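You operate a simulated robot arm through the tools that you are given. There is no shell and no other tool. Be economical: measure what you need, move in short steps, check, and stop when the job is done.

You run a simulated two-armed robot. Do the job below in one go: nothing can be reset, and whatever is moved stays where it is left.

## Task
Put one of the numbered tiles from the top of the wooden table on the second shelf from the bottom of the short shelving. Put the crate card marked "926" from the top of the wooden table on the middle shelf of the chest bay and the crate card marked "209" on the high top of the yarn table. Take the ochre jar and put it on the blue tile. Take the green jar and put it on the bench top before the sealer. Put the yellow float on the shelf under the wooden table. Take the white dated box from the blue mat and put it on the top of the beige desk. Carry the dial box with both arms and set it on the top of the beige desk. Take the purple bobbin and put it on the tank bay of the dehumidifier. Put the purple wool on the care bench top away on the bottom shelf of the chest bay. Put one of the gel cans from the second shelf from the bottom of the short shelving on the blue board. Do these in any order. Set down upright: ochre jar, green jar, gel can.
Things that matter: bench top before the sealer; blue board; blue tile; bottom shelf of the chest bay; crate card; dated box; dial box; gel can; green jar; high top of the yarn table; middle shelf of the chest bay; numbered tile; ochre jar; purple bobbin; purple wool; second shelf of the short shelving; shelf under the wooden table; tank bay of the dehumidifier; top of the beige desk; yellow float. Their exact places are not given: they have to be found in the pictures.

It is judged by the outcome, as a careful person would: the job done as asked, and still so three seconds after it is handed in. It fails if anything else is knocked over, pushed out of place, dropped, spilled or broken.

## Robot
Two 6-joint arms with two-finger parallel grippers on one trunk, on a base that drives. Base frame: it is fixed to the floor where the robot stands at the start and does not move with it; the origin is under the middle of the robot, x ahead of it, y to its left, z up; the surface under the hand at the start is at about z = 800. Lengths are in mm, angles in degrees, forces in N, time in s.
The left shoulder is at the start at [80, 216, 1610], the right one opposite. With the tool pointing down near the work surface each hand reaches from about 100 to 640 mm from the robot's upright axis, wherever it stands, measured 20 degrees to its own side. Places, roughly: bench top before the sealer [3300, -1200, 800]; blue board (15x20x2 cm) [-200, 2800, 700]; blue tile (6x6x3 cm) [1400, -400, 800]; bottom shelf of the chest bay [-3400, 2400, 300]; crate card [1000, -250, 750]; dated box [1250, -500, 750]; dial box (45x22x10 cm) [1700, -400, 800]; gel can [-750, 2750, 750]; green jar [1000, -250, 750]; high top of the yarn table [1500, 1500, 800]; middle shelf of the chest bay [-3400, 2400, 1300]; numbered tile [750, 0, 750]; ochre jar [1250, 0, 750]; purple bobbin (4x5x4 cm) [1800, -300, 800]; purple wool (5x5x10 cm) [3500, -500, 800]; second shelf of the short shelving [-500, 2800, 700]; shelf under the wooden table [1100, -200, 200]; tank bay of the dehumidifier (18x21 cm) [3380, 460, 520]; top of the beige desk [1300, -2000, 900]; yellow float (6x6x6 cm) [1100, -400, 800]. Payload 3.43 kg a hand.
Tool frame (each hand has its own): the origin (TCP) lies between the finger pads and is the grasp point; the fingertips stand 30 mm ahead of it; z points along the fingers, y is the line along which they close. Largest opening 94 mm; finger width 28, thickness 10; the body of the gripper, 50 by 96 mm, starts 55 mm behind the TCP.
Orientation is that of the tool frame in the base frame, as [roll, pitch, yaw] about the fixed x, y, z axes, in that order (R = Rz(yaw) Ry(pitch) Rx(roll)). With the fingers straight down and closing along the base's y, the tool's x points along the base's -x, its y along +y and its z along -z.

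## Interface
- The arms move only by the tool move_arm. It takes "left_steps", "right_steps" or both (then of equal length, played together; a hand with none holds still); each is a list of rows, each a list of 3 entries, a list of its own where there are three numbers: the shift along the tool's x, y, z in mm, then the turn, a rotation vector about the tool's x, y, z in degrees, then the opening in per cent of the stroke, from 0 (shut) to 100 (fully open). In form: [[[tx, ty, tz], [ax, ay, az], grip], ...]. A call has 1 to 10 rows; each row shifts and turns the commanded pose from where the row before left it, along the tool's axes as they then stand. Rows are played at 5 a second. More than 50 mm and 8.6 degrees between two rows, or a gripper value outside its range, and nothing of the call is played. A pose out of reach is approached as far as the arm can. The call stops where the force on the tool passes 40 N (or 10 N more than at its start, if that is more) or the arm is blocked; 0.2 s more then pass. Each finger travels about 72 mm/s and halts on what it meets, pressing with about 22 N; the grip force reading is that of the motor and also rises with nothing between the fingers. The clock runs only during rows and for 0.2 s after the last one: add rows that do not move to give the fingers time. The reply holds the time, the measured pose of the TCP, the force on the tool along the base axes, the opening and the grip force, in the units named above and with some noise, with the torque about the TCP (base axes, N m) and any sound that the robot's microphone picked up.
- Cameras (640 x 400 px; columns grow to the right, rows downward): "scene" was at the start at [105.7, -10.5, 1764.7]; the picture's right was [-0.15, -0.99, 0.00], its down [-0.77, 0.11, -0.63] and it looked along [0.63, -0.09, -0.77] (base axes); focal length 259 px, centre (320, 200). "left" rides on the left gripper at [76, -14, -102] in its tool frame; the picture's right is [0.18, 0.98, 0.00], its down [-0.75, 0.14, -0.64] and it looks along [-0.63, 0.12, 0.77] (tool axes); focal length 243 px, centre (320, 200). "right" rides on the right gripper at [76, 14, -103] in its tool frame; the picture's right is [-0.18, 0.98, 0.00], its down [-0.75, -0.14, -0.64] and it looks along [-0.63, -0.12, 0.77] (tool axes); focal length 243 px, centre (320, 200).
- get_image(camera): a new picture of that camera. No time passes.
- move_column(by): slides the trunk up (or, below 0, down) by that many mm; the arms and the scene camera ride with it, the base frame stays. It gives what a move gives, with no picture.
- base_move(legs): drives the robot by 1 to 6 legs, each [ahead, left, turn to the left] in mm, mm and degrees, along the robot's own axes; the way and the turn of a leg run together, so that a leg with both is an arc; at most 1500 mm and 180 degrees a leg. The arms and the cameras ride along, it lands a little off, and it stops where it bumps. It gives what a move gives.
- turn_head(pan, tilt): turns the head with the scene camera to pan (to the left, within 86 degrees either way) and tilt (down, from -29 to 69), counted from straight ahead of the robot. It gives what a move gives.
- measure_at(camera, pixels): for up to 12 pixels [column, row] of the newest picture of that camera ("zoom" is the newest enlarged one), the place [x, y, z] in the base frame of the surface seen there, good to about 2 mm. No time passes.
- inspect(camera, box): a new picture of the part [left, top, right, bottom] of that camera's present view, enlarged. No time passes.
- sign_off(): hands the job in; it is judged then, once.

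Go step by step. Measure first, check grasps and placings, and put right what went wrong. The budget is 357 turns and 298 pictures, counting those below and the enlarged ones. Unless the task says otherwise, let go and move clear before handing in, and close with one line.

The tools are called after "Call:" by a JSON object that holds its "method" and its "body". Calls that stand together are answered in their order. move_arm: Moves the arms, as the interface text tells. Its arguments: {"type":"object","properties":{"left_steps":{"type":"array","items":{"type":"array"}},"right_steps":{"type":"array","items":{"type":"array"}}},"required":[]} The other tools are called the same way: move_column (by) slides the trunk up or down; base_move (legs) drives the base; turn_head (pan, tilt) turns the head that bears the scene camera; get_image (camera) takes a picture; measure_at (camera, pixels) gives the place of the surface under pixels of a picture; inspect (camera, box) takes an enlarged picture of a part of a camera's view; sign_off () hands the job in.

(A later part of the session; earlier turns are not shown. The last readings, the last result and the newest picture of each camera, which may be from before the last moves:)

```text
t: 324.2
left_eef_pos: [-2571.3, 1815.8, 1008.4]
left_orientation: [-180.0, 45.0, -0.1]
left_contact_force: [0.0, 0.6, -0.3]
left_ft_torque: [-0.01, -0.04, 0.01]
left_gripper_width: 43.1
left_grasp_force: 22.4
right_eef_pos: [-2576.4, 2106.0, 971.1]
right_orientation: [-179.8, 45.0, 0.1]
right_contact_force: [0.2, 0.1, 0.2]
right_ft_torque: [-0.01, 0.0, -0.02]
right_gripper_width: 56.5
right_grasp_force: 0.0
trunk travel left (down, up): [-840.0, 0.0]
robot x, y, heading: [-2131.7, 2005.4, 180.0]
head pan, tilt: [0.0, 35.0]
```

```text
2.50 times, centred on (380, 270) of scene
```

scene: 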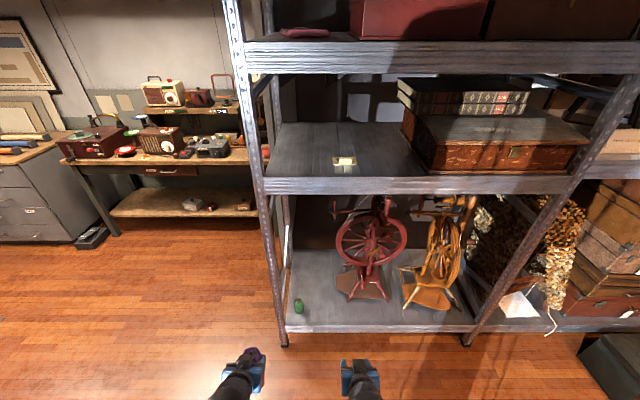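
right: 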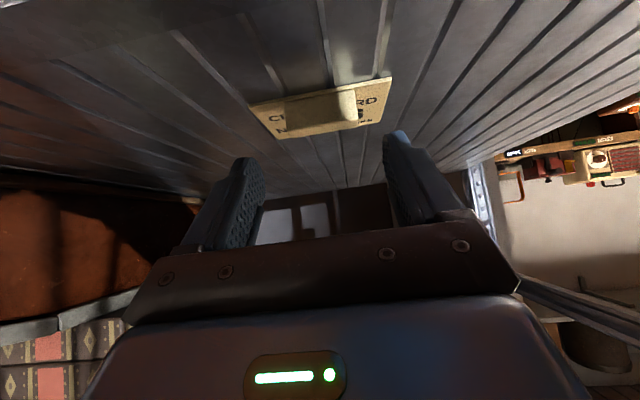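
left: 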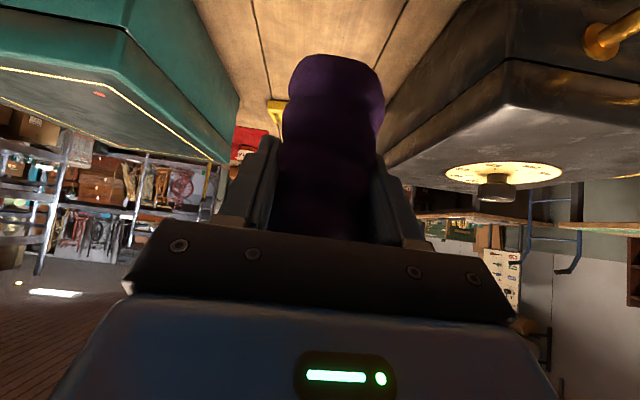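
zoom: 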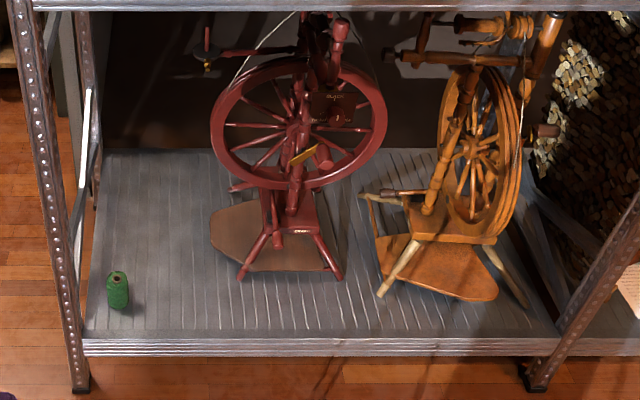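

Free spot between the green wool (y≈1874) and red wheel (y≥2140): aim for (−3195,2010). Position the base and lower the trunk.

Call:
{"method": "base_move", "body": {"legs": [[0, -195, 0], [240, 0, 0]]}}

Call:
{"method": "move_column", "body": {"by": -400}}

Call:
{"method": "move_column", "body": {"by": -255}}

Call:
{"method": "move_arm", "body": {"left_steps": [[[-33, 0, 33], [0, 0, 0], 20], [[-33, 0, 33], [0, 0, 0], 20], [[-33, 0, 33], [0, 0, 0], 20], [[-33, 0, 33], [0, 0, 0], 20], [[-33, 0, 33], [0, 0, 0], 20], [[0, 0, 0], [0, 0, 0], 20]]}}

Call:
{"method": "get_image", "body": {"camera": "left"}}

Call:
{"method": "get_image", "body": {"camera": "scene"}}

```text
t: 327.2
left_eef_pos: [-2804.7, 2015.9, 1009.5]
left_orientation: [-179.9, 45.3, -0.1]
left_contact_force: [0.2, 0.2, -0.6]
left_ft_torque: [0.0, -0.02, 0.0]
left_gripper_width: 43.2
left_grasp_force: 22.0
right_eef_pos: [-2811.0, 2305.5, 972.6]
right_orientation: [-179.8, 45.2, 0.1]
right_contact_force: [1.1, -0.7, -0.2]
right_ft_torque: [-0.01, -0.01, -0.05]
right_gripper_width: 56.4
right_grasp_force: 0.0
trunk travel left (down, up): [-840.0, 0.0]
robot x, y, heading: [-2362.6, 2203.4, 179.9]
head pan, tilt: [0.0, 35.0]
```

```text
t: 331.0
left_eef_pos: [-2808.8, 2017.4, 607.9]
left_orientation: [-180.0, 45.0, -0.2]
left_contact_force: [0.5, 1.1, 0.0]
left_ft_torque: [0.0, -0.02, 0.01]
left_gripper_width: 43.2
left_grasp_force: 22.0
right_eef_pos: [-2814.5, 2306.4, 571.2]
right_orientation: [-179.7, 44.9, 0.0]
right_contact_force: [0.5, 0.5, 0.3]
right_ft_torque: [0.02, 0.01, 0.03]
right_gripper_width: 56.3
right_grasp_force: 0.1
trunk travel left (down, up): [-440.0, 400.0]
robot x, y, heading: [-2362.0, 2204.5, 180.0]
head pan, tilt: [0.0, 35.0]
```

```text
t: 333.6
left_eef_pos: [-2810.2, 2017.6, 353.1]
left_orientation: [-180.0, 45.0, -0.1]
left_contact_force: [-0.1, 0.1, -1.0]
left_ft_torque: [-0.03, -0.01, -0.01]
left_gripper_width: 43.2
left_grasp_force: 22.3
right_eef_pos: [-2813.2, 2306.9, 315.5]
right_orientation: [-179.8, 45.0, 0.0]
right_contact_force: [0.1, 0.4, 0.0]
right_ft_torque: [-0.03, 0.01, -0.01]
right_gripper_width: 56.7
right_grasp_force: 0.0
trunk travel left (down, up): [-185.0, 655.0]
robot x, y, heading: [-2362.7, 2206.5, 180.1]
head pan, tilt: [0.0, 35.0]
```

```text
t: 335.0
left_eef_pos: [-3042.9, 2015.4, 352.9]
left_orientation: [180.0, 45.0, -0.1]
left_contact_force: [0.7, -0.5, -0.1]
left_ft_torque: [0.0, -0.02, 0.0]
left_gripper_width: 43.2
left_grasp_force: 22.0
right_eef_pos: [-2813.2, 2305.7, 316.1]
right_orientation: [-179.9, 45.0, -0.1]
right_contact_force: [0.2, 0.1, 1.0]
right_ft_torque: [-0.01, 0.0, -0.01]
right_gripper_width: 56.3
right_grasp_force: 0.1
trunk travel left (down, up): [-185.0, 655.0]
robot x, y, heading: [-2362.0, 2206.8, 179.9]
head pan, tilt: [0.0, 35.0]
```

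```text
198 pictures are left
```

left: 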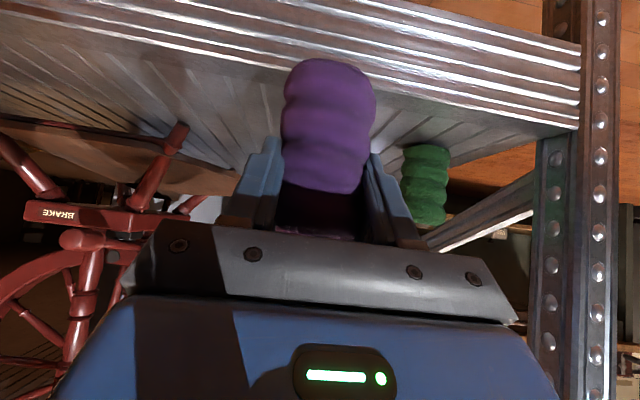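

```text
197 pictures are left
```

scene: 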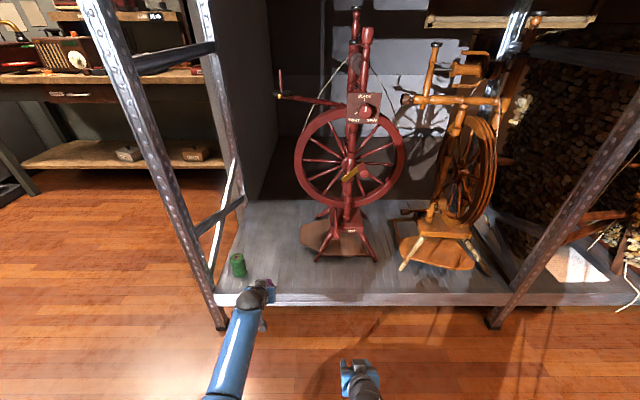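

Call:
{"method": "base_move", "body": {"legs": [[140, 0, 0]]}}

Call:
{"method": "move_arm", "body": {"left_steps": [[[8, 0, 8], [0, 0, 0], 20], [[5, 0, 5], [0, 0, 0], 20], [[3, 0, 3], [0, 0, 0], 20], [[2, 0, 2], [0, 0, 0], 20], [[1.5, 0, 1.5], [0, 0, 0], 20]]}}

Call:
{"method": "get_image", "body": {"camera": "left"}}

```text
t: 336.3
left_eef_pos: [-3180.0, 2014.4, 352.0]
left_orientation: [-179.9, 44.9, 0.0]
left_contact_force: [0.4, 0.6, -0.5]
left_ft_torque: [0.0, 0.01, 0.01]
left_gripper_width: 43.1
left_grasp_force: 21.6
right_eef_pos: [-2952.7, 2305.3, 315.0]
right_orientation: [-179.8, 44.9, 0.2]
right_contact_force: [0.3, -0.2, -0.7]
right_ft_torque: [0.02, -0.01, -0.01]
right_gripper_width: 56.5
right_grasp_force: 0.2
trunk travel left (down, up): [-185.0, 655.0]
robot x, y, heading: [-2499.0, 2205.5, -179.7]
head pan, tilt: [0.0, 35.0]
```

```text
t: 337.5
left_eef_pos: [-3181.5, 2015.5, 330.0]
left_orientation: [-179.9, 45.6, 0.1]
left_contact_force: [7.1, 1.1, 22.6]
left_ft_torque: [0.07, -0.47, 0.02]
left_gripper_width: 43.5
left_grasp_force: 22.3
right_eef_pos: [-2950.0, 2306.2, 318.7]
right_orientation: [-179.9, 45.1, 0.1]
right_contact_force: [0.1, 0.0, -0.5]
right_ft_torque: [0.03, -0.03, 0.0]
right_gripper_width: 56.2
right_grasp_force: 0.0
trunk travel left (down, up): [-185.0, 655.0]
robot x, y, heading: [-2500.3, 2204.7, -180.4]
head pan, tilt: [0.0, 35.0]
```

```text
196 pictures are left
```

left: 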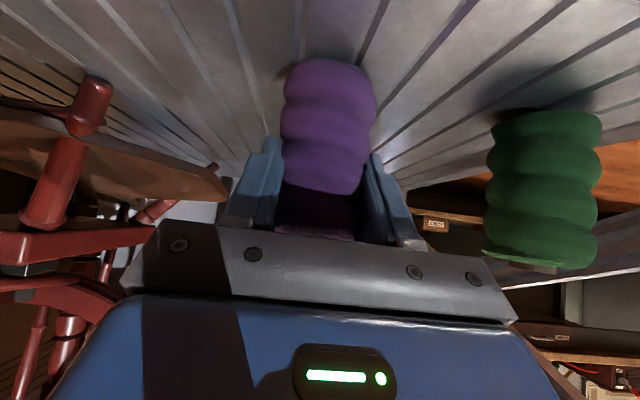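

Contact (a bit firm). Ease up 2 mm, release and withdraw.

Call:
{"method": "move_arm", "body": {"left_steps": [[[-1.5, 0, -1.5], [0, 0, 0], 20], [[0, 0, 0], [0, 0, 0], 60], [[0, 0, 0], [0, 0, 0], 90], [[0, 0, 0], [0, 0, 0], 90], [[0, 0, -40], [0, 0, 0], 90], [[0, 0, -40], [0, 0, 0], 90], [[0, 0, -20], [0, 0, 0], 90], [[0, 0, 0], [0, 0, 0], 90]]}}

Call:
{"method": "get_image", "body": {"camera": "left"}}

```text
t: 339.3
left_eef_pos: [-3108.9, 2014.9, 397.0]
left_orientation: [179.9, 45.0, 0.0]
left_contact_force: [-0.3, -0.3, 0.5]
left_ft_torque: [0.02, -0.02, -0.01]
left_gripper_width: 84.7
left_grasp_force: 0.0
right_eef_pos: [-2951.9, 2306.0, 316.6]
right_orientation: [-179.7, 45.0, 0.2]
right_contact_force: [0.1, -0.4, 0.9]
right_ft_torque: [-0.01, -0.03, 0.01]
right_gripper_width: 56.5
right_grasp_force: 0.1
trunk travel left (down, up): [-185.0, 655.0]
robot x, y, heading: [-2497.2, 2202.6, -180.1]
head pan, tilt: [0.0, 35.0]
```

```text
195 pictures are left
```

left: 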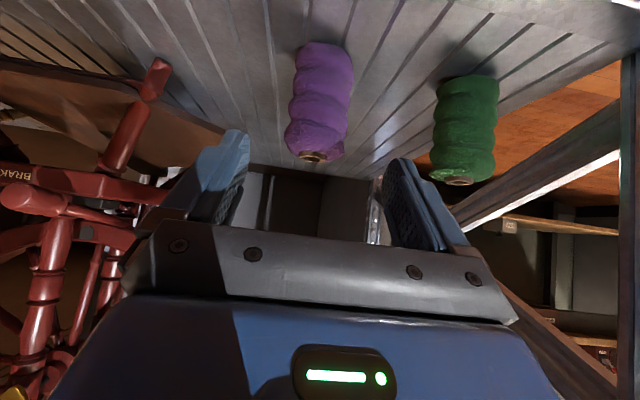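

Purple wool stands on the bottom shelf. Now on to the short shelving for the gel can: retreat, raise, and drive.

Call:
{"method": "base_move", "body": {"legs": [[-300, 0, 0]]}}

Call:
{"method": "move_column", "body": {"by": 400}}

Call:
{"method": "base_move", "body": {"legs": [[0, 550, 0], [0, 0, -90], [0, -1500, 0]]}}

Call:
{"method": "get_image", "body": {"camera": "scene"}}

```text
t: 341.4
left_eef_pos: [-2804.4, 2014.9, 397.3]
left_orientation: [180.0, 45.0, 0.2]
left_contact_force: [0.6, 0.9, -0.1]
left_ft_torque: [0.01, 0.01, -0.03]
left_gripper_width: 84.7
left_grasp_force: 0.1
right_eef_pos: [-2649.6, 2304.7, 315.1]
right_orientation: [-179.7, 44.9, 0.3]
right_contact_force: [0.4, 1.2, -0.8]
right_ft_torque: [-0.01, 0.0, -0.03]
right_gripper_width: 56.5
right_grasp_force: 0.0
trunk travel left (down, up): [-185.0, 655.0]
robot x, y, heading: [-2197.0, 2205.0, -180.2]
head pan, tilt: [0.0, 35.0]
```

```text
t: 345.2
left_eef_pos: [-2806.2, 2014.5, 797.5]
left_orientation: [179.9, 45.0, 0.1]
left_contact_force: [-0.3, 0.9, -0.3]
left_ft_torque: [0.01, 0.01, 0.02]
left_gripper_width: 84.7
left_grasp_force: 0.1
right_eef_pos: [-2649.8, 2305.4, 715.3]
right_orientation: [-179.9, 44.9, 0.3]
right_contact_force: [-0.3, 0.2, 0.2]
right_ft_torque: [0.01, -0.02, 0.0]
right_gripper_width: 56.3
right_grasp_force: 0.0
trunk travel left (down, up): [-585.0, 255.0]
robot x, y, heading: [-2195.6, 2202.9, -179.8]
head pan, tilt: [0.0, 35.0]
```

```text
t: 359.2
left_eef_pos: [-903.7, 2248.7, 796.6]
left_orientation: [-180.0, 44.9, -90.0]
left_contact_force: [0.3, 0.3, 0.2]
left_ft_torque: [0.0, -0.03, 0.02]
left_gripper_width: 84.9
left_grasp_force: 0.1
right_eef_pos: [-611.9, 2091.2, 716.9]
right_orientation: [-179.8, 45.0, -90.0]
right_contact_force: [0.8, 0.7, -0.6]
right_ft_torque: [-0.02, -0.03, -0.02]
right_gripper_width: 56.4
right_grasp_force: 0.0
trunk travel left (down, up): [-585.0, 255.0]
robot x, y, heading: [-717.0, 1638.8, 89.7]
head pan, tilt: [0.0, 35.0]
```

```text
194 pictures are left
```

scene: 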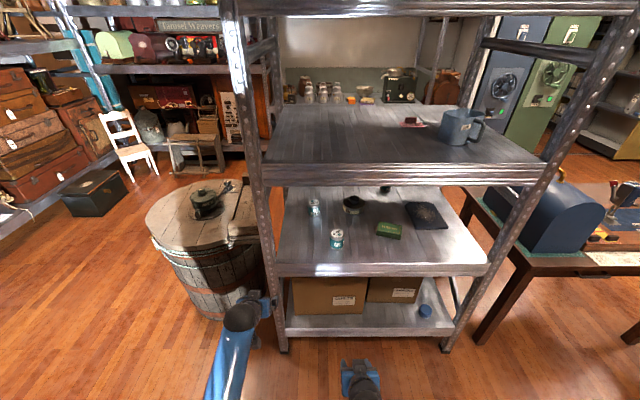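

Call:
{"method": "measure_at", "body": {"camera": "scene", "pixels": [[337, 231], [331, 238], [343, 238], [337, 246], [405, 205], [439, 203], [413, 229], [447, 226], [427, 215], [350, 170], [350, 185], [389, 229]]}}

Call:
{"method": "inspect", "body": {"camera": "scene", "box": [270, 160, 490, 290]}}

```text
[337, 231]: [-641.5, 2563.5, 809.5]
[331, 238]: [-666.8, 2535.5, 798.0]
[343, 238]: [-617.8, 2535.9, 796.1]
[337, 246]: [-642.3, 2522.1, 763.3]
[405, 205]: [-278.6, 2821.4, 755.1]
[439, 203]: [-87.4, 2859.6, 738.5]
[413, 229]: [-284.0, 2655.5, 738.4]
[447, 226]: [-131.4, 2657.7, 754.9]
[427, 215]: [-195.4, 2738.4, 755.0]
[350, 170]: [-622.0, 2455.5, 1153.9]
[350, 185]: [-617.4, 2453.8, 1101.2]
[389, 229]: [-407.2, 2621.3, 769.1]
```

```text
2.91 times, centred on (380, 225) of scene
```

zoom: 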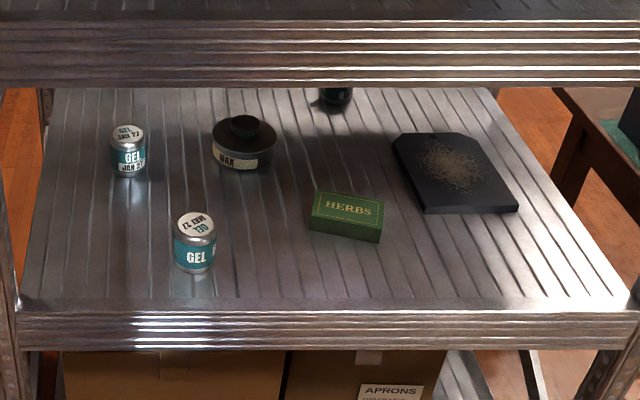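

Call:
{"method": "measure_at", "body": {"camera": "scene", "pixels": [[200, 290], [160, 235], [250, 235], [205, 260], [225, 305], [205, 195]]}}

```text
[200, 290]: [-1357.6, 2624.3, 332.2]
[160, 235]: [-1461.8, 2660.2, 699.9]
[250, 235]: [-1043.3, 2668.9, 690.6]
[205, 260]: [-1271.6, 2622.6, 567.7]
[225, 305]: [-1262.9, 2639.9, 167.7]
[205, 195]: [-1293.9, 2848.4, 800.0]
```

Barrel is at y>2620, clear. Drive up, tilt the right hand to 60°, and go to a pre-grasp before the front gel can.

Call:
{"method": "move_arm", "body": {"left_steps": [[[20, 0, -20], [0, 0, 0], 80], [[20, 0, -20], [0, 0, 0], 80]], "right_steps": [[[0, 0, 0], [0, -7.5, 0], 100], [[0, 0, 0], [0, -7.5, 0], 100]]}}

Call:
{"method": "base_move", "body": {"legs": [[210, 30, 0.3]]}}

Call:
{"method": "move_arm", "body": {"right_steps": [[[-45, 0, 19], [0, 0, 0], 100], [[-45, 0, 19], [0, 0, 0], 100], [[-45, 0, 19], [0, 0, 0], 100], [[-44, 0, 19], [0, 0, 0], 100], [[0, 0, 0], [0, 0, 0], 100]]}}

Call:
{"method": "get_image", "body": {"camera": "right"}}

```text
t: 359.8
left_eef_pos: [-902.6, 2191.4, 797.1]
left_orientation: [180.0, 45.1, -90.1]
left_contact_force: [0.2, 0.0, 0.2]
left_ft_torque: [-0.02, 0.02, 0.01]
left_gripper_width: 75.2
left_grasp_force: 0.0
right_eef_pos: [-612.4, 2090.3, 716.4]
right_orientation: [-179.6, 60.2, -89.7]
right_contact_force: [0.3, 0.1, 0.8]
right_ft_torque: [-0.03, -0.01, -0.01]
right_gripper_width: 94.0
right_grasp_force: 0.1
trunk travel left (down, up): [-585.0, 255.0]
robot x, y, heading: [-712.9, 1640.4, 89.8]
head pan, tilt: [0.0, 35.0]
```

```text
t: 361.5
left_eef_pos: [-937.4, 2401.0, 796.6]
left_orientation: [-180.0, 45.0, -89.7]
left_contact_force: [0.3, 0.1, -0.2]
left_ft_torque: [0.04, 0.01, 0.0]
left_gripper_width: 75.4
left_grasp_force: 0.1
right_eef_pos: [-645.7, 2303.2, 715.7]
right_orientation: [-179.7, 60.0, -89.6]
right_contact_force: [0.0, -0.4, -0.6]
right_ft_torque: [0.03, 0.01, 0.01]
right_gripper_width: 94.3
right_grasp_force: 0.1
trunk travel left (down, up): [-585.0, 255.0]
robot x, y, heading: [-743.9, 1850.6, 90.6]
head pan, tilt: [0.0, 35.0]
```

```text
t: 362.7
left_eef_pos: [-936.6, 2401.9, 795.5]
left_orientation: [-179.9, 45.0, -89.7]
left_contact_force: [-0.5, 0.5, -0.8]
left_ft_torque: [-0.05, 0.0, 0.0]
left_gripper_width: 75.2
left_grasp_force: 0.0
right_eef_pos: [-646.7, 2461.9, 832.9]
right_orientation: [-179.6, 60.0, -89.5]
right_contact_force: [0.4, -0.7, 0.7]
right_ft_torque: [0.04, 0.04, -0.01]
right_gripper_width: 93.9
right_grasp_force: 0.0
trunk travel left (down, up): [-585.0, 255.0]
robot x, y, heading: [-745.0, 1850.3, 90.5]
head pan, tilt: [0.0, 35.0]
```

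```text
192 pictures are left
```

right: 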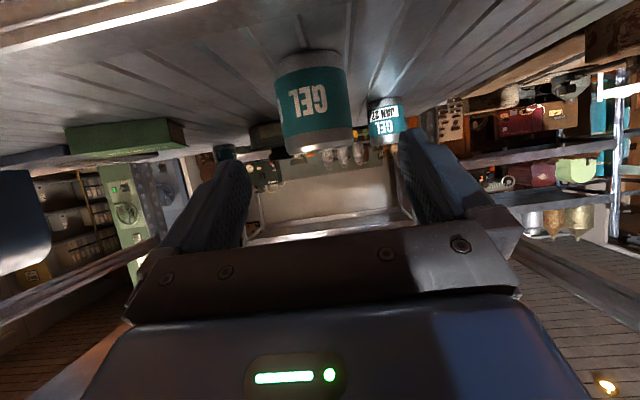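

Call:
{"method": "measure_at", "body": {"camera": "right", "pixels": [[278, 100], [348, 100], [312, 100], [312, 75], [320, 150], [290, 150], [350, 140]]}}

```text
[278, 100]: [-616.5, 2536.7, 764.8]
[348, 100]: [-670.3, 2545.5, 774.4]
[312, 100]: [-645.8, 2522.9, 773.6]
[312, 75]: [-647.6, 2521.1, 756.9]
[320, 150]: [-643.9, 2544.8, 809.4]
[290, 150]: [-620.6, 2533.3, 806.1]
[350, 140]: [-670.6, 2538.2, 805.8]
```

Can centre ≈(−644,2549). Advance and close.

Call:
{"method": "move_arm", "body": {"right_steps": [[[0, -1, 33], [0, 0, 0], 100], [[0, -1, 32], [0, 0, 0], 100], [[0, 0, 32], [0, 0, 0], 100], [[0, 0, 0], [0, 0, 0], 60], [[0, 0, 0], [0, 0, 0], 20], [[0, 0, 0], [0, 0, 0], 20], [[0, 0, 0], [0, 0, 0], 20]]}}

Call:
{"method": "get_image", "body": {"camera": "right"}}

```text
t: 364.3
left_eef_pos: [-937.4, 2403.0, 795.9]
left_orientation: [180.0, 44.9, -89.7]
left_contact_force: [0.7, -0.1, 1.0]
left_ft_torque: [0.04, -0.01, 0.01]
left_gripper_width: 75.3
left_grasp_force: 0.0
right_eef_pos: [-645.7, 2543.2, 783.0]
right_orientation: [-179.6, 60.1, -89.5]
right_contact_force: [-0.3, 0.3, -0.6]
right_ft_torque: [-0.03, 0.01, -0.01]
right_gripper_width: 62.9
right_grasp_force: 21.9
trunk travel left (down, up): [-585.0, 255.0]
robot x, y, heading: [-747.4, 1850.7, 90.3]
head pan, tilt: [0.0, 35.0]
```

```text
191 pictures are left
```

right: 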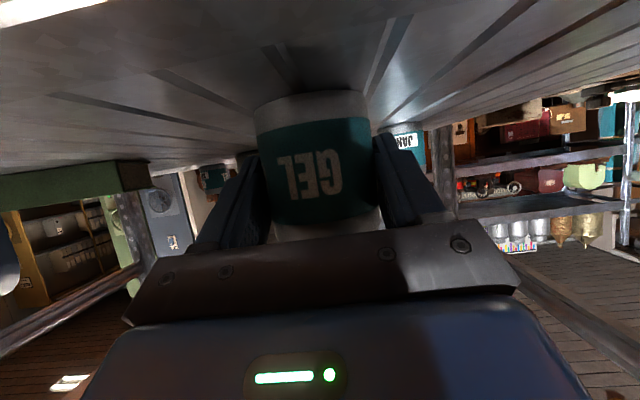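

Gripped. Lift 50 mm, back out, strafe to the board.

Call:
{"method": "move_arm", "body": {"right_steps": [[[-21, 0, -12.5], [0, 0, 0], 20], [[-21, 0, -12.5], [0, 0, 0], 20], [[0, 0, 0], [0, 0, 0], 20]]}}

Call:
{"method": "base_move", "body": {"legs": [[-180, 0, 0], [0, -440, 0]]}}

Call:
{"method": "get_image", "body": {"camera": "right"}}

Call:
{"method": "get_image", "body": {"camera": "scene"}}

```text
t: 365.1
left_eef_pos: [-937.1, 2402.8, 795.0]
left_orientation: [179.9, 44.9, -89.7]
left_contact_force: [0.7, 0.0, 0.1]
left_ft_torque: [0.02, -0.01, -0.01]
left_gripper_width: 75.1
left_grasp_force: 0.1
right_eef_pos: [-645.6, 2543.3, 831.5]
right_orientation: [-179.7, 59.9, -89.4]
right_contact_force: [0.2, 0.7, -1.3]
right_ft_torque: [-0.02, -0.03, 0.02]
right_gripper_width: 62.8
right_grasp_force: 22.3
trunk travel left (down, up): [-585.0, 255.0]
robot x, y, heading: [-746.1, 1854.8, 90.5]
head pan, tilt: [0.0, 35.0]
```

```text
t: 368.9
left_eef_pos: [-491.9, 2229.1, 796.1]
left_orientation: [180.0, 44.9, -89.5]
left_contact_force: [-0.1, 0.2, 0.3]
left_ft_torque: [0.0, -0.02, 0.0]
left_gripper_width: 75.2
left_grasp_force: 0.0
right_eef_pos: [-200.4, 2370.8, 832.8]
right_orientation: [-179.7, 60.0, -89.2]
right_contact_force: [0.0, -0.7, -1.1]
right_ft_torque: [-0.01, 0.04, -0.01]
right_gripper_width: 62.9
right_grasp_force: 22.3
trunk travel left (down, up): [-585.0, 255.0]
robot x, y, heading: [-298.1, 1678.4, 90.8]
head pan, tilt: [0.0, 35.0]
```

```text
190 pictures are left
```

right: 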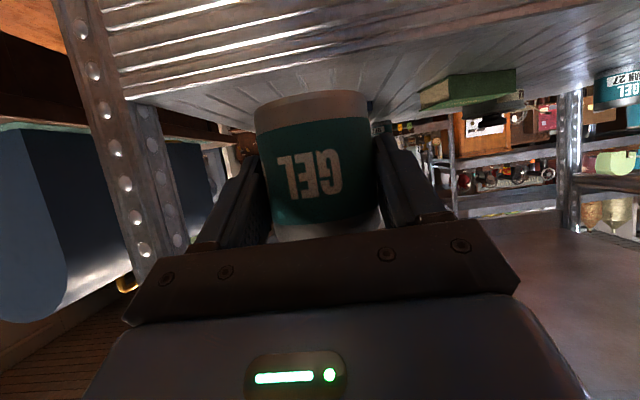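

```text
189 pictures are left
```

scene: 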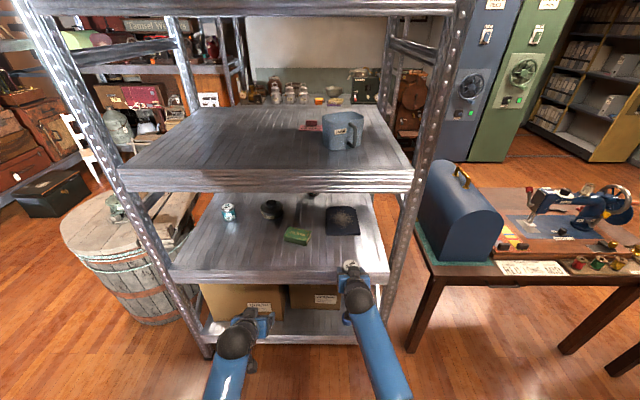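

Call:
{"method": "measure_at", "body": {"camera": "scene", "pixels": [[328, 212], [356, 212], [330, 230], [357, 230], [343, 221], [343, 234], [295, 236]]}}

```text
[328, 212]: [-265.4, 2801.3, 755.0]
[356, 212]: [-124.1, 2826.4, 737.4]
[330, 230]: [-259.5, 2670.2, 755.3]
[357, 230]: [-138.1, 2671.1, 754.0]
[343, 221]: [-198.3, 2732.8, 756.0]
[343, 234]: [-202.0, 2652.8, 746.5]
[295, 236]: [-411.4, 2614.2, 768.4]
```

Board top z 755, x −270…−130, y 2655…2850. Enter with the base, then extend the arm.

Call:
{"method": "base_move", "body": {"legs": [[170, 0, -0.6]]}}

Call:
{"method": "move_arm", "body": {"right_steps": [[[-22, 0, 38], [0, 0, 0], 20], [[-22, 0, 38], [0, 0, 0], 20], [[-22, 0, 38], [0, 0, 0], 20], [[-22, 0, 38], [0, 0, 0], 20], [[0, 0, 0], [0, 0, 0], 20]]}}

Call:
{"method": "get_image", "body": {"camera": "right"}}

Call:
{"method": "get_image", "body": {"camera": "scene"}}

```text
t: 370.4
left_eef_pos: [-486.7, 2397.2, 796.6]
left_orientation: [180.0, 45.1, -90.1]
left_contact_force: [-0.3, -0.6, 0.4]
left_ft_torque: [0.01, -0.01, 0.03]
left_gripper_width: 75.5
left_grasp_force: 0.0
right_eef_pos: [-194.7, 2535.6, 832.8]
right_orientation: [-179.7, 60.0, -89.7]
right_contact_force: [0.1, 0.0, -2.3]
right_ft_torque: [0.01, 0.02, 0.0]
right_gripper_width: 62.8
right_grasp_force: 21.9
trunk travel left (down, up): [-585.0, 255.0]
robot x, y, heading: [-294.5, 1846.8, 90.0]
head pan, tilt: [0.0, 35.0]
```

```text
t: 371.6
left_eef_pos: [-485.0, 2398.1, 795.8]
left_orientation: [179.9, 44.9, -90.1]
left_contact_force: [0.0, 0.8, -0.5]
left_ft_torque: [-0.05, 0.01, -0.02]
left_gripper_width: 75.4
left_grasp_force: 0.2
right_eef_pos: [-195.2, 2700.3, 833.3]
right_orientation: [-179.9, 60.0, -89.7]
right_contact_force: [-0.2, -1.1, -2.3]
right_ft_torque: [0.02, -0.02, 0.01]
right_gripper_width: 62.6
right_grasp_force: 21.9
right hand out of reach, approached as far as the arm can: row 4
trunk travel left (down, up): [-585.0, 255.0]
robot x, y, heading: [-296.1, 1845.5, 89.9]
head pan, tilt: [0.0, 35.0]
```

```text
188 pictures are left
```

right: 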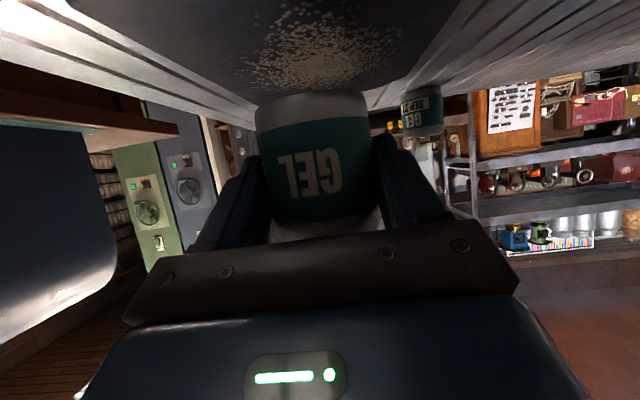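

```text
187 pictures are left
```

scene: 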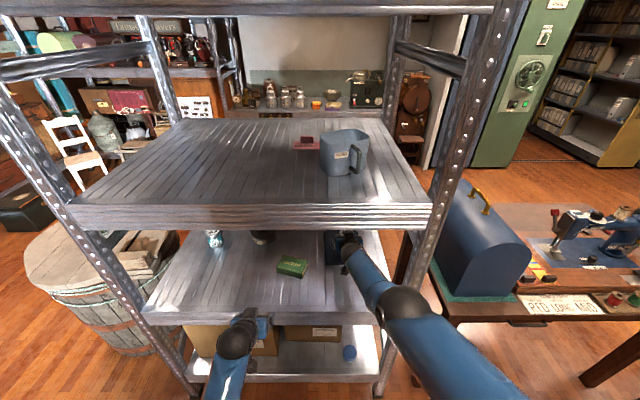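

Call:
{"method": "base_move", "body": {"legs": [[28, 0, 0]]}}

Call:
{"method": "move_arm", "body": {"right_steps": [[[13, 0, 7.5], [0, 0, 0], 20], [[8.7, 0, 5], [0, 0, 0], 20], [[4, 0, 2.3], [0, 0, 0], 20], [[0, 0, 0], [0, 0, 0], 20]]}}

Call:
{"method": "get_image", "body": {"camera": "right"}}

```text
t: 372.4
left_eef_pos: [-486.5, 2421.4, 798.4]
left_orientation: [180.0, 45.2, -90.0]
left_contact_force: [0.1, -1.1, 0.3]
left_ft_torque: [0.0, 0.0, -0.01]
left_gripper_width: 75.1
left_grasp_force: 0.0
right_eef_pos: [-196.1, 2724.6, 837.7]
right_orientation: [-179.8, 60.1, -89.7]
right_contact_force: [0.4, 0.0, -2.1]
right_ft_torque: [-0.03, 0.0, 0.03]
right_gripper_width: 62.3
right_grasp_force: 22.0
trunk travel left (down, up): [-585.0, 255.0]
robot x, y, heading: [-300.9, 1873.0, 90.3]
head pan, tilt: [0.0, 35.0]
```

```text
t: 373.4
left_eef_pos: [-487.4, 2425.7, 795.1]
left_orientation: [180.0, 44.9, -90.0]
left_contact_force: [0.3, 0.4, 0.1]
left_ft_torque: [-0.04, -0.03, 0.01]
left_gripper_width: 75.0
left_grasp_force: 0.0
right_eef_pos: [-202.1, 2719.5, 822.3]
right_orientation: [-179.7, 59.9, -89.8]
right_contact_force: [-0.3, 0.2, -1.8]
right_ft_torque: [-0.03, -0.01, -0.01]
right_gripper_width: 62.7
right_grasp_force: 22.0
right hand out of reach, approached as far as the arm can: row 1, 2, 3
trunk travel left (down, up): [-585.0, 255.0]
robot x, y, heading: [-297.2, 1873.6, 89.8]
head pan, tilt: [0.0, 35.0]
```

```text
186 pictures are left
```

right: 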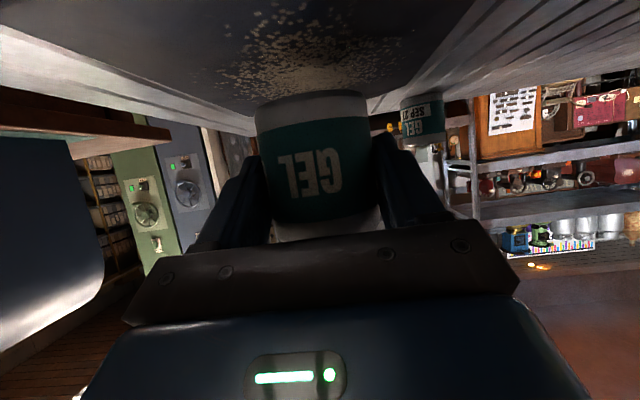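

Arm reach-limited vertically; I'll use the trunk to lower the can.

Call:
{"method": "move_column", "body": {"by": -18}}

```text
t: 374.0
left_eef_pos: [-486.5, 2425.4, 776.6]
left_orientation: [-180.0, 44.9, -90.1]
left_contact_force: [-0.3, 0.0, -0.5]
left_ft_torque: [0.02, 0.03, 0.02]
left_gripper_width: 75.4
left_grasp_force: 0.2
right_eef_pos: [-200.8, 2721.4, 803.6]
right_orientation: [-179.8, 59.9, -89.8]
right_contact_force: [0.3, -0.6, -2.0]
right_ft_torque: [-0.04, -0.01, 0.01]
right_gripper_width: 62.6
right_grasp_force: 22.4
trunk travel left (down, up): [-567.0, 273.0]
robot x, y, heading: [-295.5, 1875.2, 90.0]
head pan, tilt: [0.0, 35.0]
```

Call:
{"method": "move_column", "body": {"by": -4}}

```text
t: 374.6
left_eef_pos: [-486.7, 2426.6, 773.4]
left_orientation: [179.8, 45.0, -90.0]
left_contact_force: [0.1, -0.7, 0.2]
left_ft_torque: [0.01, 0.01, 0.0]
left_gripper_width: 75.2
left_grasp_force: 0.1
right_eef_pos: [-201.5, 2720.5, 799.0]
right_orientation: [-179.7, 59.9, -89.7]
right_contact_force: [0.1, 0.2, -2.2]
right_ft_torque: [-0.02, 0.0, 0.0]
right_gripper_width: 62.6
right_grasp_force: 22.0
trunk travel left (down, up): [-563.0, 277.0]
robot x, y, heading: [-297.7, 1873.0, 89.8]
head pan, tilt: [0.0, 35.0]
```

Call:
{"method": "move_column", "body": {"by": -2}}

Call:
{"method": "get_image", "body": {"camera": "right"}}

```text
t: 375.1
left_eef_pos: [-486.2, 2426.0, 771.7]
left_orientation: [180.0, 44.8, -90.0]
left_contact_force: [-0.6, 0.1, 0.6]
left_ft_torque: [-0.02, 0.01, 0.0]
left_gripper_width: 75.4
left_grasp_force: 0.0
right_eef_pos: [-201.5, 2720.4, 799.4]
right_orientation: [-179.9, 60.1, -89.8]
right_contact_force: [-0.1, -1.5, 3.3]
right_ft_torque: [-0.05, -0.08, -0.01]
right_gripper_width: 62.4
right_grasp_force: 21.9
trunk travel left (down, up): [-561.0, 279.0]
robot x, y, heading: [-297.4, 1876.1, 90.2]
head pan, tilt: [0.0, 35.0]
```

```text
185 pictures are left
```

right: 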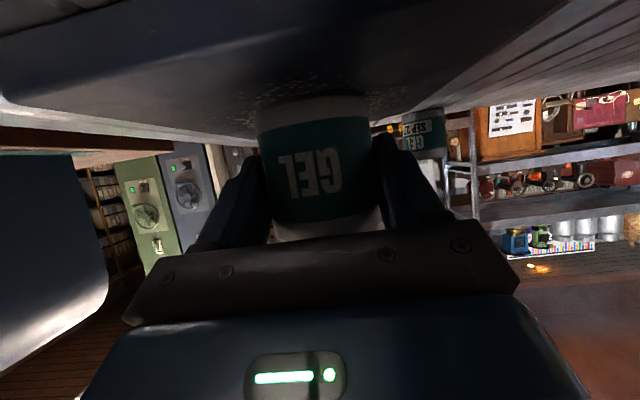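

Call:
{"method": "move_arm", "body": {"right_steps": [[[0, 0, 0], [0, 0, 0], 85], [[0, 0, 0], [0, 0, 0], 100], [[0, 0, 0], [0, 0, 0], 100]]}}

Call:
{"method": "base_move", "body": {"legs": [[-150, 0, 0]]}}

Call:
{"method": "get_image", "body": {"camera": "right"}}

Call:
{"method": "get_image", "body": {"camera": "scene"}}

```text
t: 375.9
left_eef_pos: [-485.8, 2425.7, 771.3]
left_orientation: [-180.0, 44.9, -89.9]
left_contact_force: [-0.2, 0.4, -0.7]
left_ft_torque: [0.03, 0.01, 0.05]
left_gripper_width: 75.3
left_grasp_force: 0.0
right_eef_pos: [-201.1, 2720.9, 796.1]
right_orientation: [-179.8, 60.0, -89.7]
right_contact_force: [-0.1, 0.4, 0.0]
right_ft_torque: [0.0, 0.0, 0.0]
right_gripper_width: 93.8
right_grasp_force: 0.0
trunk travel left (down, up): [-561.0, 279.0]
robot x, y, heading: [-297.2, 1873.0, 89.9]
head pan, tilt: [0.0, 35.0]
```

```text
t: 377.2
left_eef_pos: [-486.6, 2277.5, 771.2]
left_orientation: [-180.0, 44.8, -89.9]
left_contact_force: [-0.7, -0.5, -0.9]
left_ft_torque: [-0.02, -0.01, -0.03]
left_gripper_width: 75.2
left_grasp_force: 0.1
right_eef_pos: [-201.7, 2573.0, 797.1]
right_orientation: [-179.9, 59.9, -89.7]
right_contact_force: [0.6, 0.1, -0.1]
right_ft_torque: [-0.01, -0.03, 0.0]
right_gripper_width: 94.1
right_grasp_force: 0.1
trunk travel left (down, up): [-561.0, 279.0]
robot x, y, heading: [-298.3, 1724.4, 90.1]
head pan, tilt: [0.0, 35.0]
```

```text
184 pictures are left
```

right: 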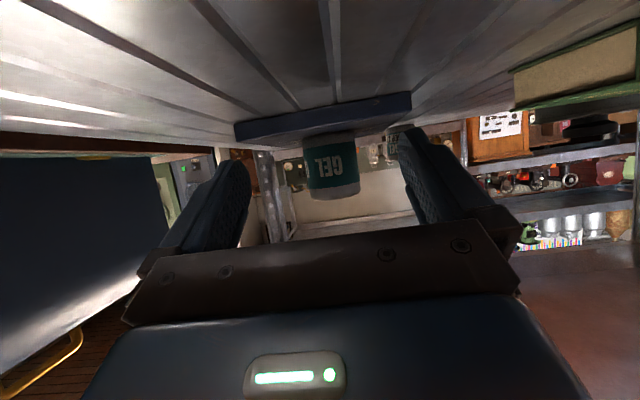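

```text
183 pictures are left
```

scene: 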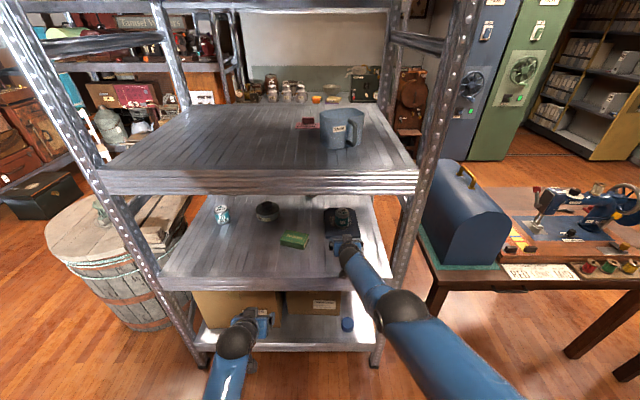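

Gel can stands upright on the blue board. Now back off, raise the trunk, retract the right arm, and head to the table's left side.

Call:
{"method": "base_move", "body": {"legs": [[-300, 0, 0]]}}

Call:
{"method": "move_column", "body": {"by": 279}}

Call:
{"method": "move_arm", "body": {"right_steps": [[[30.8, 0, -27.3], [0, 0, 0], 80], [[30.8, 0, -27.3], [0, 0, 0], 80], [[30.8, 0, -27.3], [0, 0, 0], 80], [[30.8, 0, -27.3], [0, 0, 0], 80], [[30.8, 0, -27.3], [0, 0, 0], 80], [[30.8, 0, -27.3], [0, 0, 0], 80], [[30.8, 0, -27.3], [0, 0, 0], 80], [[30.8, 0, -27.3], [0, 0, 0], 80], [[30.8, 0, -27.3], [0, 0, 0], 80], [[30.8, 0, -27.3], [0, 0, 0], 80]], "left_steps": [[[0, 0, 0], [0, 7.5, 0], 100], [[0, 0, 0], [0, 7.5, 0], 100], [[0, 0, 0], [0, 7.5, 0], 100], [[0, 0, 0], [0, 7.5, 0], 100], [[0, 0, 0], [0, 7.5, 0], 100], [[0, 0, 0], [0, 7.5, 0], 100], [[0, 0, 0], [0, 0, 0], 100], [[0, 0, 0], [0, 0, 0], 100], [[0, 0, 0], [0, 0, 0], 100], [[0, 0, 0], [0, 0, 0], 100]]}}

Call:
{"method": "move_arm", "body": {"right_steps": [[[0, 0, 0], [0, 7.5, 0], 80], [[0, 0, 0], [0, 7.5, 0], 80], [[0, 0, 0], [0, 0, 0], 80]]}}

```text
t: 379.3
left_eef_pos: [-487.7, 1975.9, 770.6]
left_orientation: [-179.9, 44.9, -89.8]
left_contact_force: [0.2, -0.3, 0.5]
left_ft_torque: [0.0, -0.02, -0.04]
left_gripper_width: 75.1
left_grasp_force: 0.1
right_eef_pos: [-203.8, 2271.6, 796.8]
right_orientation: [-179.7, 59.9, -89.4]
right_contact_force: [-0.5, -0.2, -0.5]
right_ft_torque: [-0.04, 0.03, -0.01]
right_gripper_width: 93.9
right_grasp_force: 0.1
trunk travel left (down, up): [-561.0, 279.0]
robot x, y, heading: [-297.6, 1426.4, 90.1]
head pan, tilt: [0.0, 35.0]
```

```text
t: 382.1
left_eef_pos: [-487.8, 1975.9, 1051.0]
left_orientation: [-180.0, 44.9, -89.8]
left_contact_force: [-0.1, 0.8, 0.5]
left_ft_torque: [-0.02, -0.02, 0.02]
left_gripper_width: 75.0
left_grasp_force: 0.0
right_eef_pos: [-203.7, 2271.8, 1077.7]
right_orientation: [-179.8, 59.9, -89.5]
right_contact_force: [0.6, 0.1, -0.4]
right_ft_torque: [0.01, 0.04, -0.03]
right_gripper_width: 94.0
right_grasp_force: 0.0
trunk travel left (down, up): [-840.0, 0.0]
robot x, y, heading: [-295.9, 1433.2, 90.0]
head pan, tilt: [0.0, 35.0]
```

```text
t: 384.3
left_eef_pos: [-486.7, 1975.6, 1051.2]
left_orientation: [-179.9, 0.0, -89.8]
left_contact_force: [-0.2, 0.3, 0.5]
left_ft_torque: [-0.02, 0.0, -0.01]
left_gripper_width: 93.9
left_grasp_force: 0.0
right_eef_pos: [-201.6, 1878.7, 947.3]
right_orientation: [-180.0, 60.0, -89.6]
right_contact_force: [0.6, -0.3, 0.0]
right_ft_torque: [0.01, 0.01, -0.03]
right_gripper_width: 75.2
right_grasp_force: 0.1
trunk travel left (down, up): [-840.0, 0.0]
robot x, y, heading: [-295.3, 1428.1, 90.2]
head pan, tilt: [0.0, 35.0]
```

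```text
t: 385.1
left_eef_pos: [-488.4, 1976.2, 1051.2]
left_orientation: [179.9, -0.1, -89.8]
left_contact_force: [0.5, -0.3, 0.6]
left_ft_torque: [0.01, 0.02, -0.06]
left_gripper_width: 94.0
left_grasp_force: 0.0
right_eef_pos: [-201.0, 1879.7, 947.2]
right_orientation: [-179.8, 45.0, -89.6]
right_contact_force: [0.5, -0.1, -0.1]
right_ft_torque: [-0.04, 0.02, 0.01]
right_gripper_width: 75.1
right_grasp_force: 0.1
trunk travel left (down, up): [-840.0, 0.0]
robot x, y, heading: [-296.6, 1424.2, 90.6]
head pan, tilt: [0.0, 35.0]
```

Drive to the left side of the wooden table: shift right, turn around, go ahead, strafe.

Call:
{"method": "base_move", "body": {"legs": [[0, -300, 0], [0, 0, -180], [700, 0, 0], [0, 1060, 0]]}}

Call:
{"method": "turn_head", "body": {"pan": 0, "tilt": 50}}

Call:
{"method": "get_image", "body": {"camera": "scene"}}

```text
t: 403.2
left_eef_pos: [1206.7, 128.0, 1051.0]
left_orientation: [179.9, -0.1, 87.7]
left_contact_force: [-0.2, 0.4, -1.3]
left_ft_torque: [-0.01, -0.02, 0.02]
left_gripper_width: 93.7
left_grasp_force: 0.0
right_eef_pos: [924.1, 235.1, 946.5]
right_orientation: [180.0, 44.9, 87.9]
right_contact_force: [0.5, -0.5, -0.2]
right_ft_torque: [0.01, 0.02, 0.0]
right_gripper_width: 75.0
right_grasp_force: 0.1
trunk travel left (down, up): [-840.0, 0.0]
robot x, y, heading: [1037.6, 686.1, -92.4]
head pan, tilt: [0.0, 35.0]
```

```text
t: 403.9
left_eef_pos: [1206.9, 126.9, 1050.5]
left_orientation: [179.9, -0.1, 87.7]
left_contact_force: [0.0, 0.0, 1.0]
left_ft_torque: [0.01, 0.02, -0.01]
left_gripper_width: 93.8
left_grasp_force: 0.1
right_eef_pos: [924.4, 235.5, 947.1]
right_orientation: [-179.9, 45.0, 87.9]
right_contact_force: [-1.1, 0.3, 0.3]
right_ft_torque: [0.0, 0.01, 0.02]
right_gripper_width: 75.3
right_grasp_force: 0.1
trunk travel left (down, up): [-840.0, 0.0]
robot x, y, heading: [1040.8, 690.2, -92.4]
head pan, tilt: [0.0, 50.0]
```

```text
182 pictures are left
```

scene: 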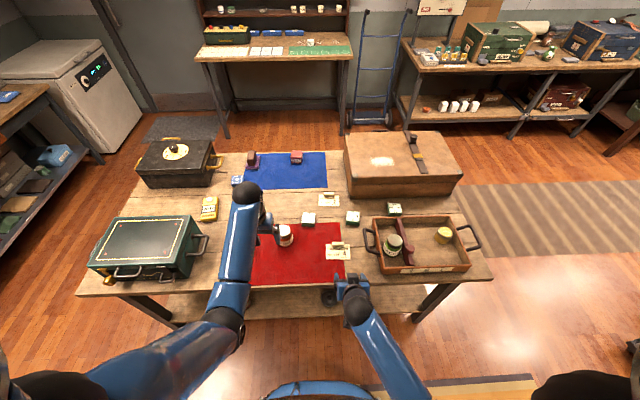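

Call:
{"method": "measure_at", "body": {"camera": "scene", "pixels": [[285, 230], [308, 218], [353, 216], [394, 208], [329, 200], [325, 208], [268, 228], [338, 251], [345, 215], [361, 217], [353, 212], [353, 223]]}}

Call:
{"method": "inspect", "body": {"camera": "scene", "box": [250, 180, 420, 280]}}

```text
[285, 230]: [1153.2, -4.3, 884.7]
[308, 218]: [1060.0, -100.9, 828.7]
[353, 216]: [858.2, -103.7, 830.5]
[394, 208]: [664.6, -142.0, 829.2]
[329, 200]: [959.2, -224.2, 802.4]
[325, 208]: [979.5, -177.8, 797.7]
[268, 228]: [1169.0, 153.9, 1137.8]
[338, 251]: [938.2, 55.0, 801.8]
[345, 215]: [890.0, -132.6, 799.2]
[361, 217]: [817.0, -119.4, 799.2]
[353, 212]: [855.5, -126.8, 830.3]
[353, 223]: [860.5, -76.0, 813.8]
```

```text
3.76 times, centred on (335, 230) of scene
```

zoom: 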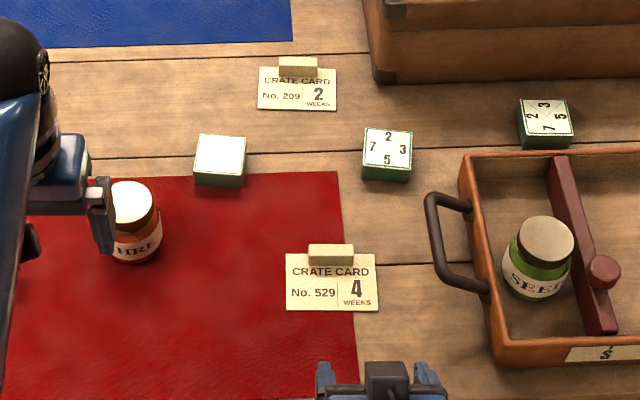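

Jar centre ≈(1157,−6); tile at (858,−104). With the base at (965,470) both hands line up.

Call:
{"method": "base_move", "body": {"legs": [[0, 0, 2.4], [215, -75, 0]]}}

Call:
{"method": "get_image", "body": {"camera": "left"}}

Call:
{"method": "get_image", "body": {"camera": "right"}}

```text
t: 406.1
left_eef_pos: [1159.1, -73.5, 1052.6]
left_orientation: [-179.9, 0.2, 90.1]
left_contact_force: [-0.3, 0.7, 0.6]
left_ft_torque: [-0.08, 0.03, 0.01]
left_gripper_width: 93.9
left_grasp_force: 0.0
right_eef_pos: [871.3, 21.3, 947.5]
right_orientation: [-179.8, 45.2, 90.4]
right_contact_force: [0.1, 0.7, 0.3]
right_ft_torque: [0.01, 0.02, -0.04]
right_gripper_width: 75.1
right_grasp_force: 0.0
trunk travel left (down, up): [-840.0, 0.0]
robot x, y, heading: [969.4, 470.8, -90.0]
head pan, tilt: [0.0, 50.0]
```

```text
180 pictures are left
```

left: 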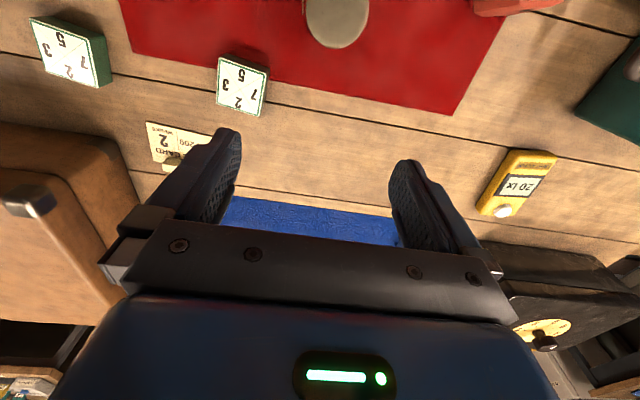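

```text
179 pictures are left
```

right: 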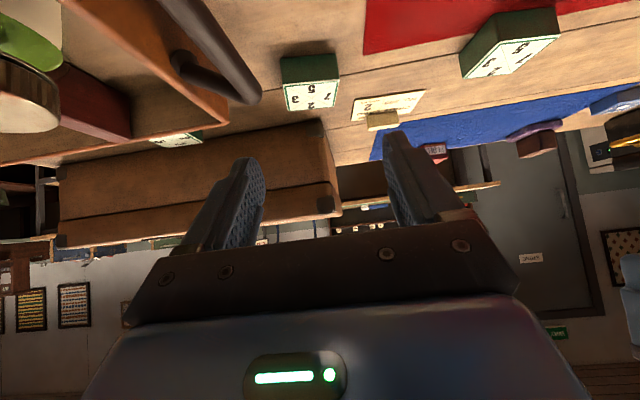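

Call:
{"method": "measure_at", "body": {"camera": "left", "pixels": [[308, 8], [366, 8], [337, 10], [337, 40], [337, 25]]}}

Call:
{"method": "measure_at", "body": {"camera": "right", "pixels": [[290, 100], [335, 95], [310, 82], [285, 85], [337, 78], [310, 95], [310, 68]]}}

```text
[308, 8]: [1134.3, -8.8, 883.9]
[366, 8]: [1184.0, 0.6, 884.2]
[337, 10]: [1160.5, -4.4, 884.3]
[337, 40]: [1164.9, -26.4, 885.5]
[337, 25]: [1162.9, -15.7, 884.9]
```

```text
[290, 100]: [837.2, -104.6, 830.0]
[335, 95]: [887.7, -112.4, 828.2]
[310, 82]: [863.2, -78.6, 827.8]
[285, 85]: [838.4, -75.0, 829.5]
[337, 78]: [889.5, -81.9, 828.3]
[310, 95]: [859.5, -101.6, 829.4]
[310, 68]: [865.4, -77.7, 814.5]
```

Call:
{"method": "measure_at", "body": {"camera": "right", "pixels": [[205, 40], [240, 90], [185, 65], [225, 75], [250, 98]]}}

Call:
{"method": "measure_at", "body": {"camera": "scene", "pixels": [[372, 262], [380, 250]]}}

```text
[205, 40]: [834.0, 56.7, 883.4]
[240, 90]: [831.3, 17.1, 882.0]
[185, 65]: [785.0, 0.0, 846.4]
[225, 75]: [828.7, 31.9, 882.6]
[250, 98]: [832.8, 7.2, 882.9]
```

```text
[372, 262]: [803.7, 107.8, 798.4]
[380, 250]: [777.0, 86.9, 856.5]
```

The tray handle (x≈834,z≈883) is too near for the tilted hand; I'll take the other tile at (1060,−105) instead. First pick the ochre jar with the left hand.

Call:
{"method": "move_arm", "body": {"left_steps": [[[35, 0, 0], [0, 0, 0], 100], [[34, 0, 0], [0, 0, 0], 100], [[0, 0, 42], [0, 0, 0], 100], [[0, 0, 42], [0, 0, 0], 100], [[0, 0, 42], [0, 0, 0], 100], [[0, 0, 0], [0, 0, 0], 100]]}}

Call:
{"method": "get_image", "body": {"camera": "left"}}

```text
t: 407.5
left_eef_pos: [1155.3, -7.8, 924.2]
left_orientation: [180.0, 0.0, 90.1]
left_contact_force: [0.1, 0.6, 0.3]
left_ft_torque: [0.0, 0.01, -0.01]
left_gripper_width: 94.0
left_grasp_force: 0.2
right_eef_pos: [870.0, 19.0, 947.0]
right_orientation: [-179.9, 44.9, 90.3]
right_contact_force: [-0.3, -0.4, -0.2]
right_ft_torque: [-0.02, 0.01, 0.01]
right_gripper_width: 75.1
right_grasp_force: 0.1
trunk travel left (down, up): [-840.0, 0.0]
robot x, y, heading: [967.6, 473.8, -90.0]
head pan, tilt: [0.0, 50.0]
```

```text
178 pictures are left
```

left: 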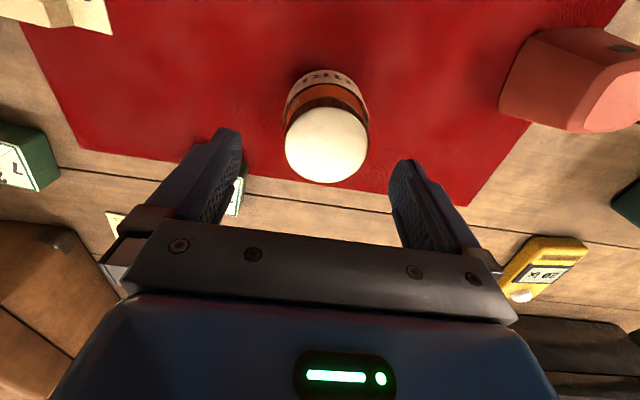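

Call:
{"method": "move_arm", "body": {"left_steps": [[[3, 3, 41], [0, 0, 0], 100], [[0, 0, 41], [0, 0, 0], 100], [[0, 0, 0], [0, 0, 0], 60], [[0, 0, 0], [0, 0, 0], 20], [[0, 0, 0], [0, 0, 0], 20], [[0, 0, 0], [0, 0, 0], 20], [[0, 0, -45], [0, 0, 0], 20], [[0, 0, -45], [0, 0, 0], 20], [[0, 0, -45], [0, 0, 0], 20], [[0, 0, -45], [0, 0, 0], 20]]}}

Call:
{"method": "get_image", "body": {"camera": "left"}}

```text
t: 409.7
left_eef_pos: [1159.5, -5.3, 1022.8]
left_orientation: [-179.9, -0.2, 90.1]
left_contact_force: [0.6, 0.2, -1.8]
left_ft_torque: [-0.04, 0.0, 0.0]
left_gripper_width: 66.4
left_grasp_force: 21.8
right_eef_pos: [868.9, 18.1, 946.9]
right_orientation: [-179.9, 44.9, 90.3]
right_contact_force: [0.5, -0.5, 0.1]
right_ft_torque: [0.0, 0.03, 0.03]
right_gripper_width: 75.1
right_grasp_force: 0.0
trunk travel left (down, up): [-840.0, 0.0]
robot x, y, heading: [966.1, 472.7, -89.7]
head pan, tilt: [0.0, 50.0]
```

```text
177 pictures are left
```

left: 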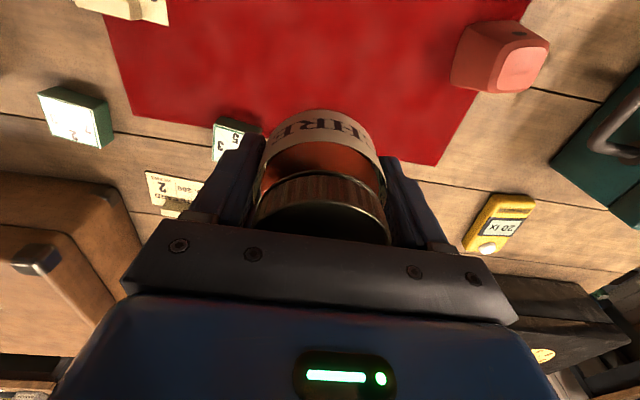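

Ochre jar held ("…HRE" label). Strafe +190 so the right hand aligns with the tile at x≈1060.

Call:
{"method": "base_move", "body": {"legs": [[0, 190, 0]]}}

Call:
{"method": "get_image", "body": {"camera": "right"}}

```text
t: 411.2
left_eef_pos: [1347.0, -7.3, 1021.9]
left_orientation: [179.8, -0.1, 90.0]
left_contact_force: [-0.3, 1.5, -2.1]
left_ft_torque: [-0.02, -0.02, -0.01]
left_gripper_width: 66.2
left_grasp_force: 21.9
right_eef_pos: [1057.6, 18.9, 945.6]
right_orientation: [179.8, 44.9, 90.0]
right_contact_force: [-0.6, 0.2, 0.4]
right_ft_torque: [-0.04, -0.03, -0.01]
right_gripper_width: 74.7
right_grasp_force: 0.2
trunk travel left (down, up): [-840.0, 0.0]
robot x, y, heading: [1160.3, 470.4, -90.0]
head pan, tilt: [0.0, 50.0]
```

```text
176 pictures are left
```

right: 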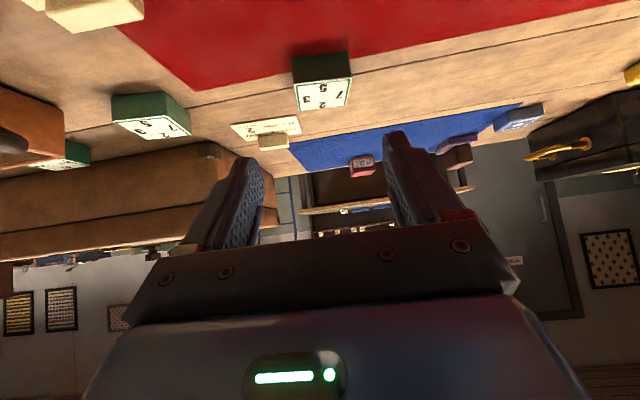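

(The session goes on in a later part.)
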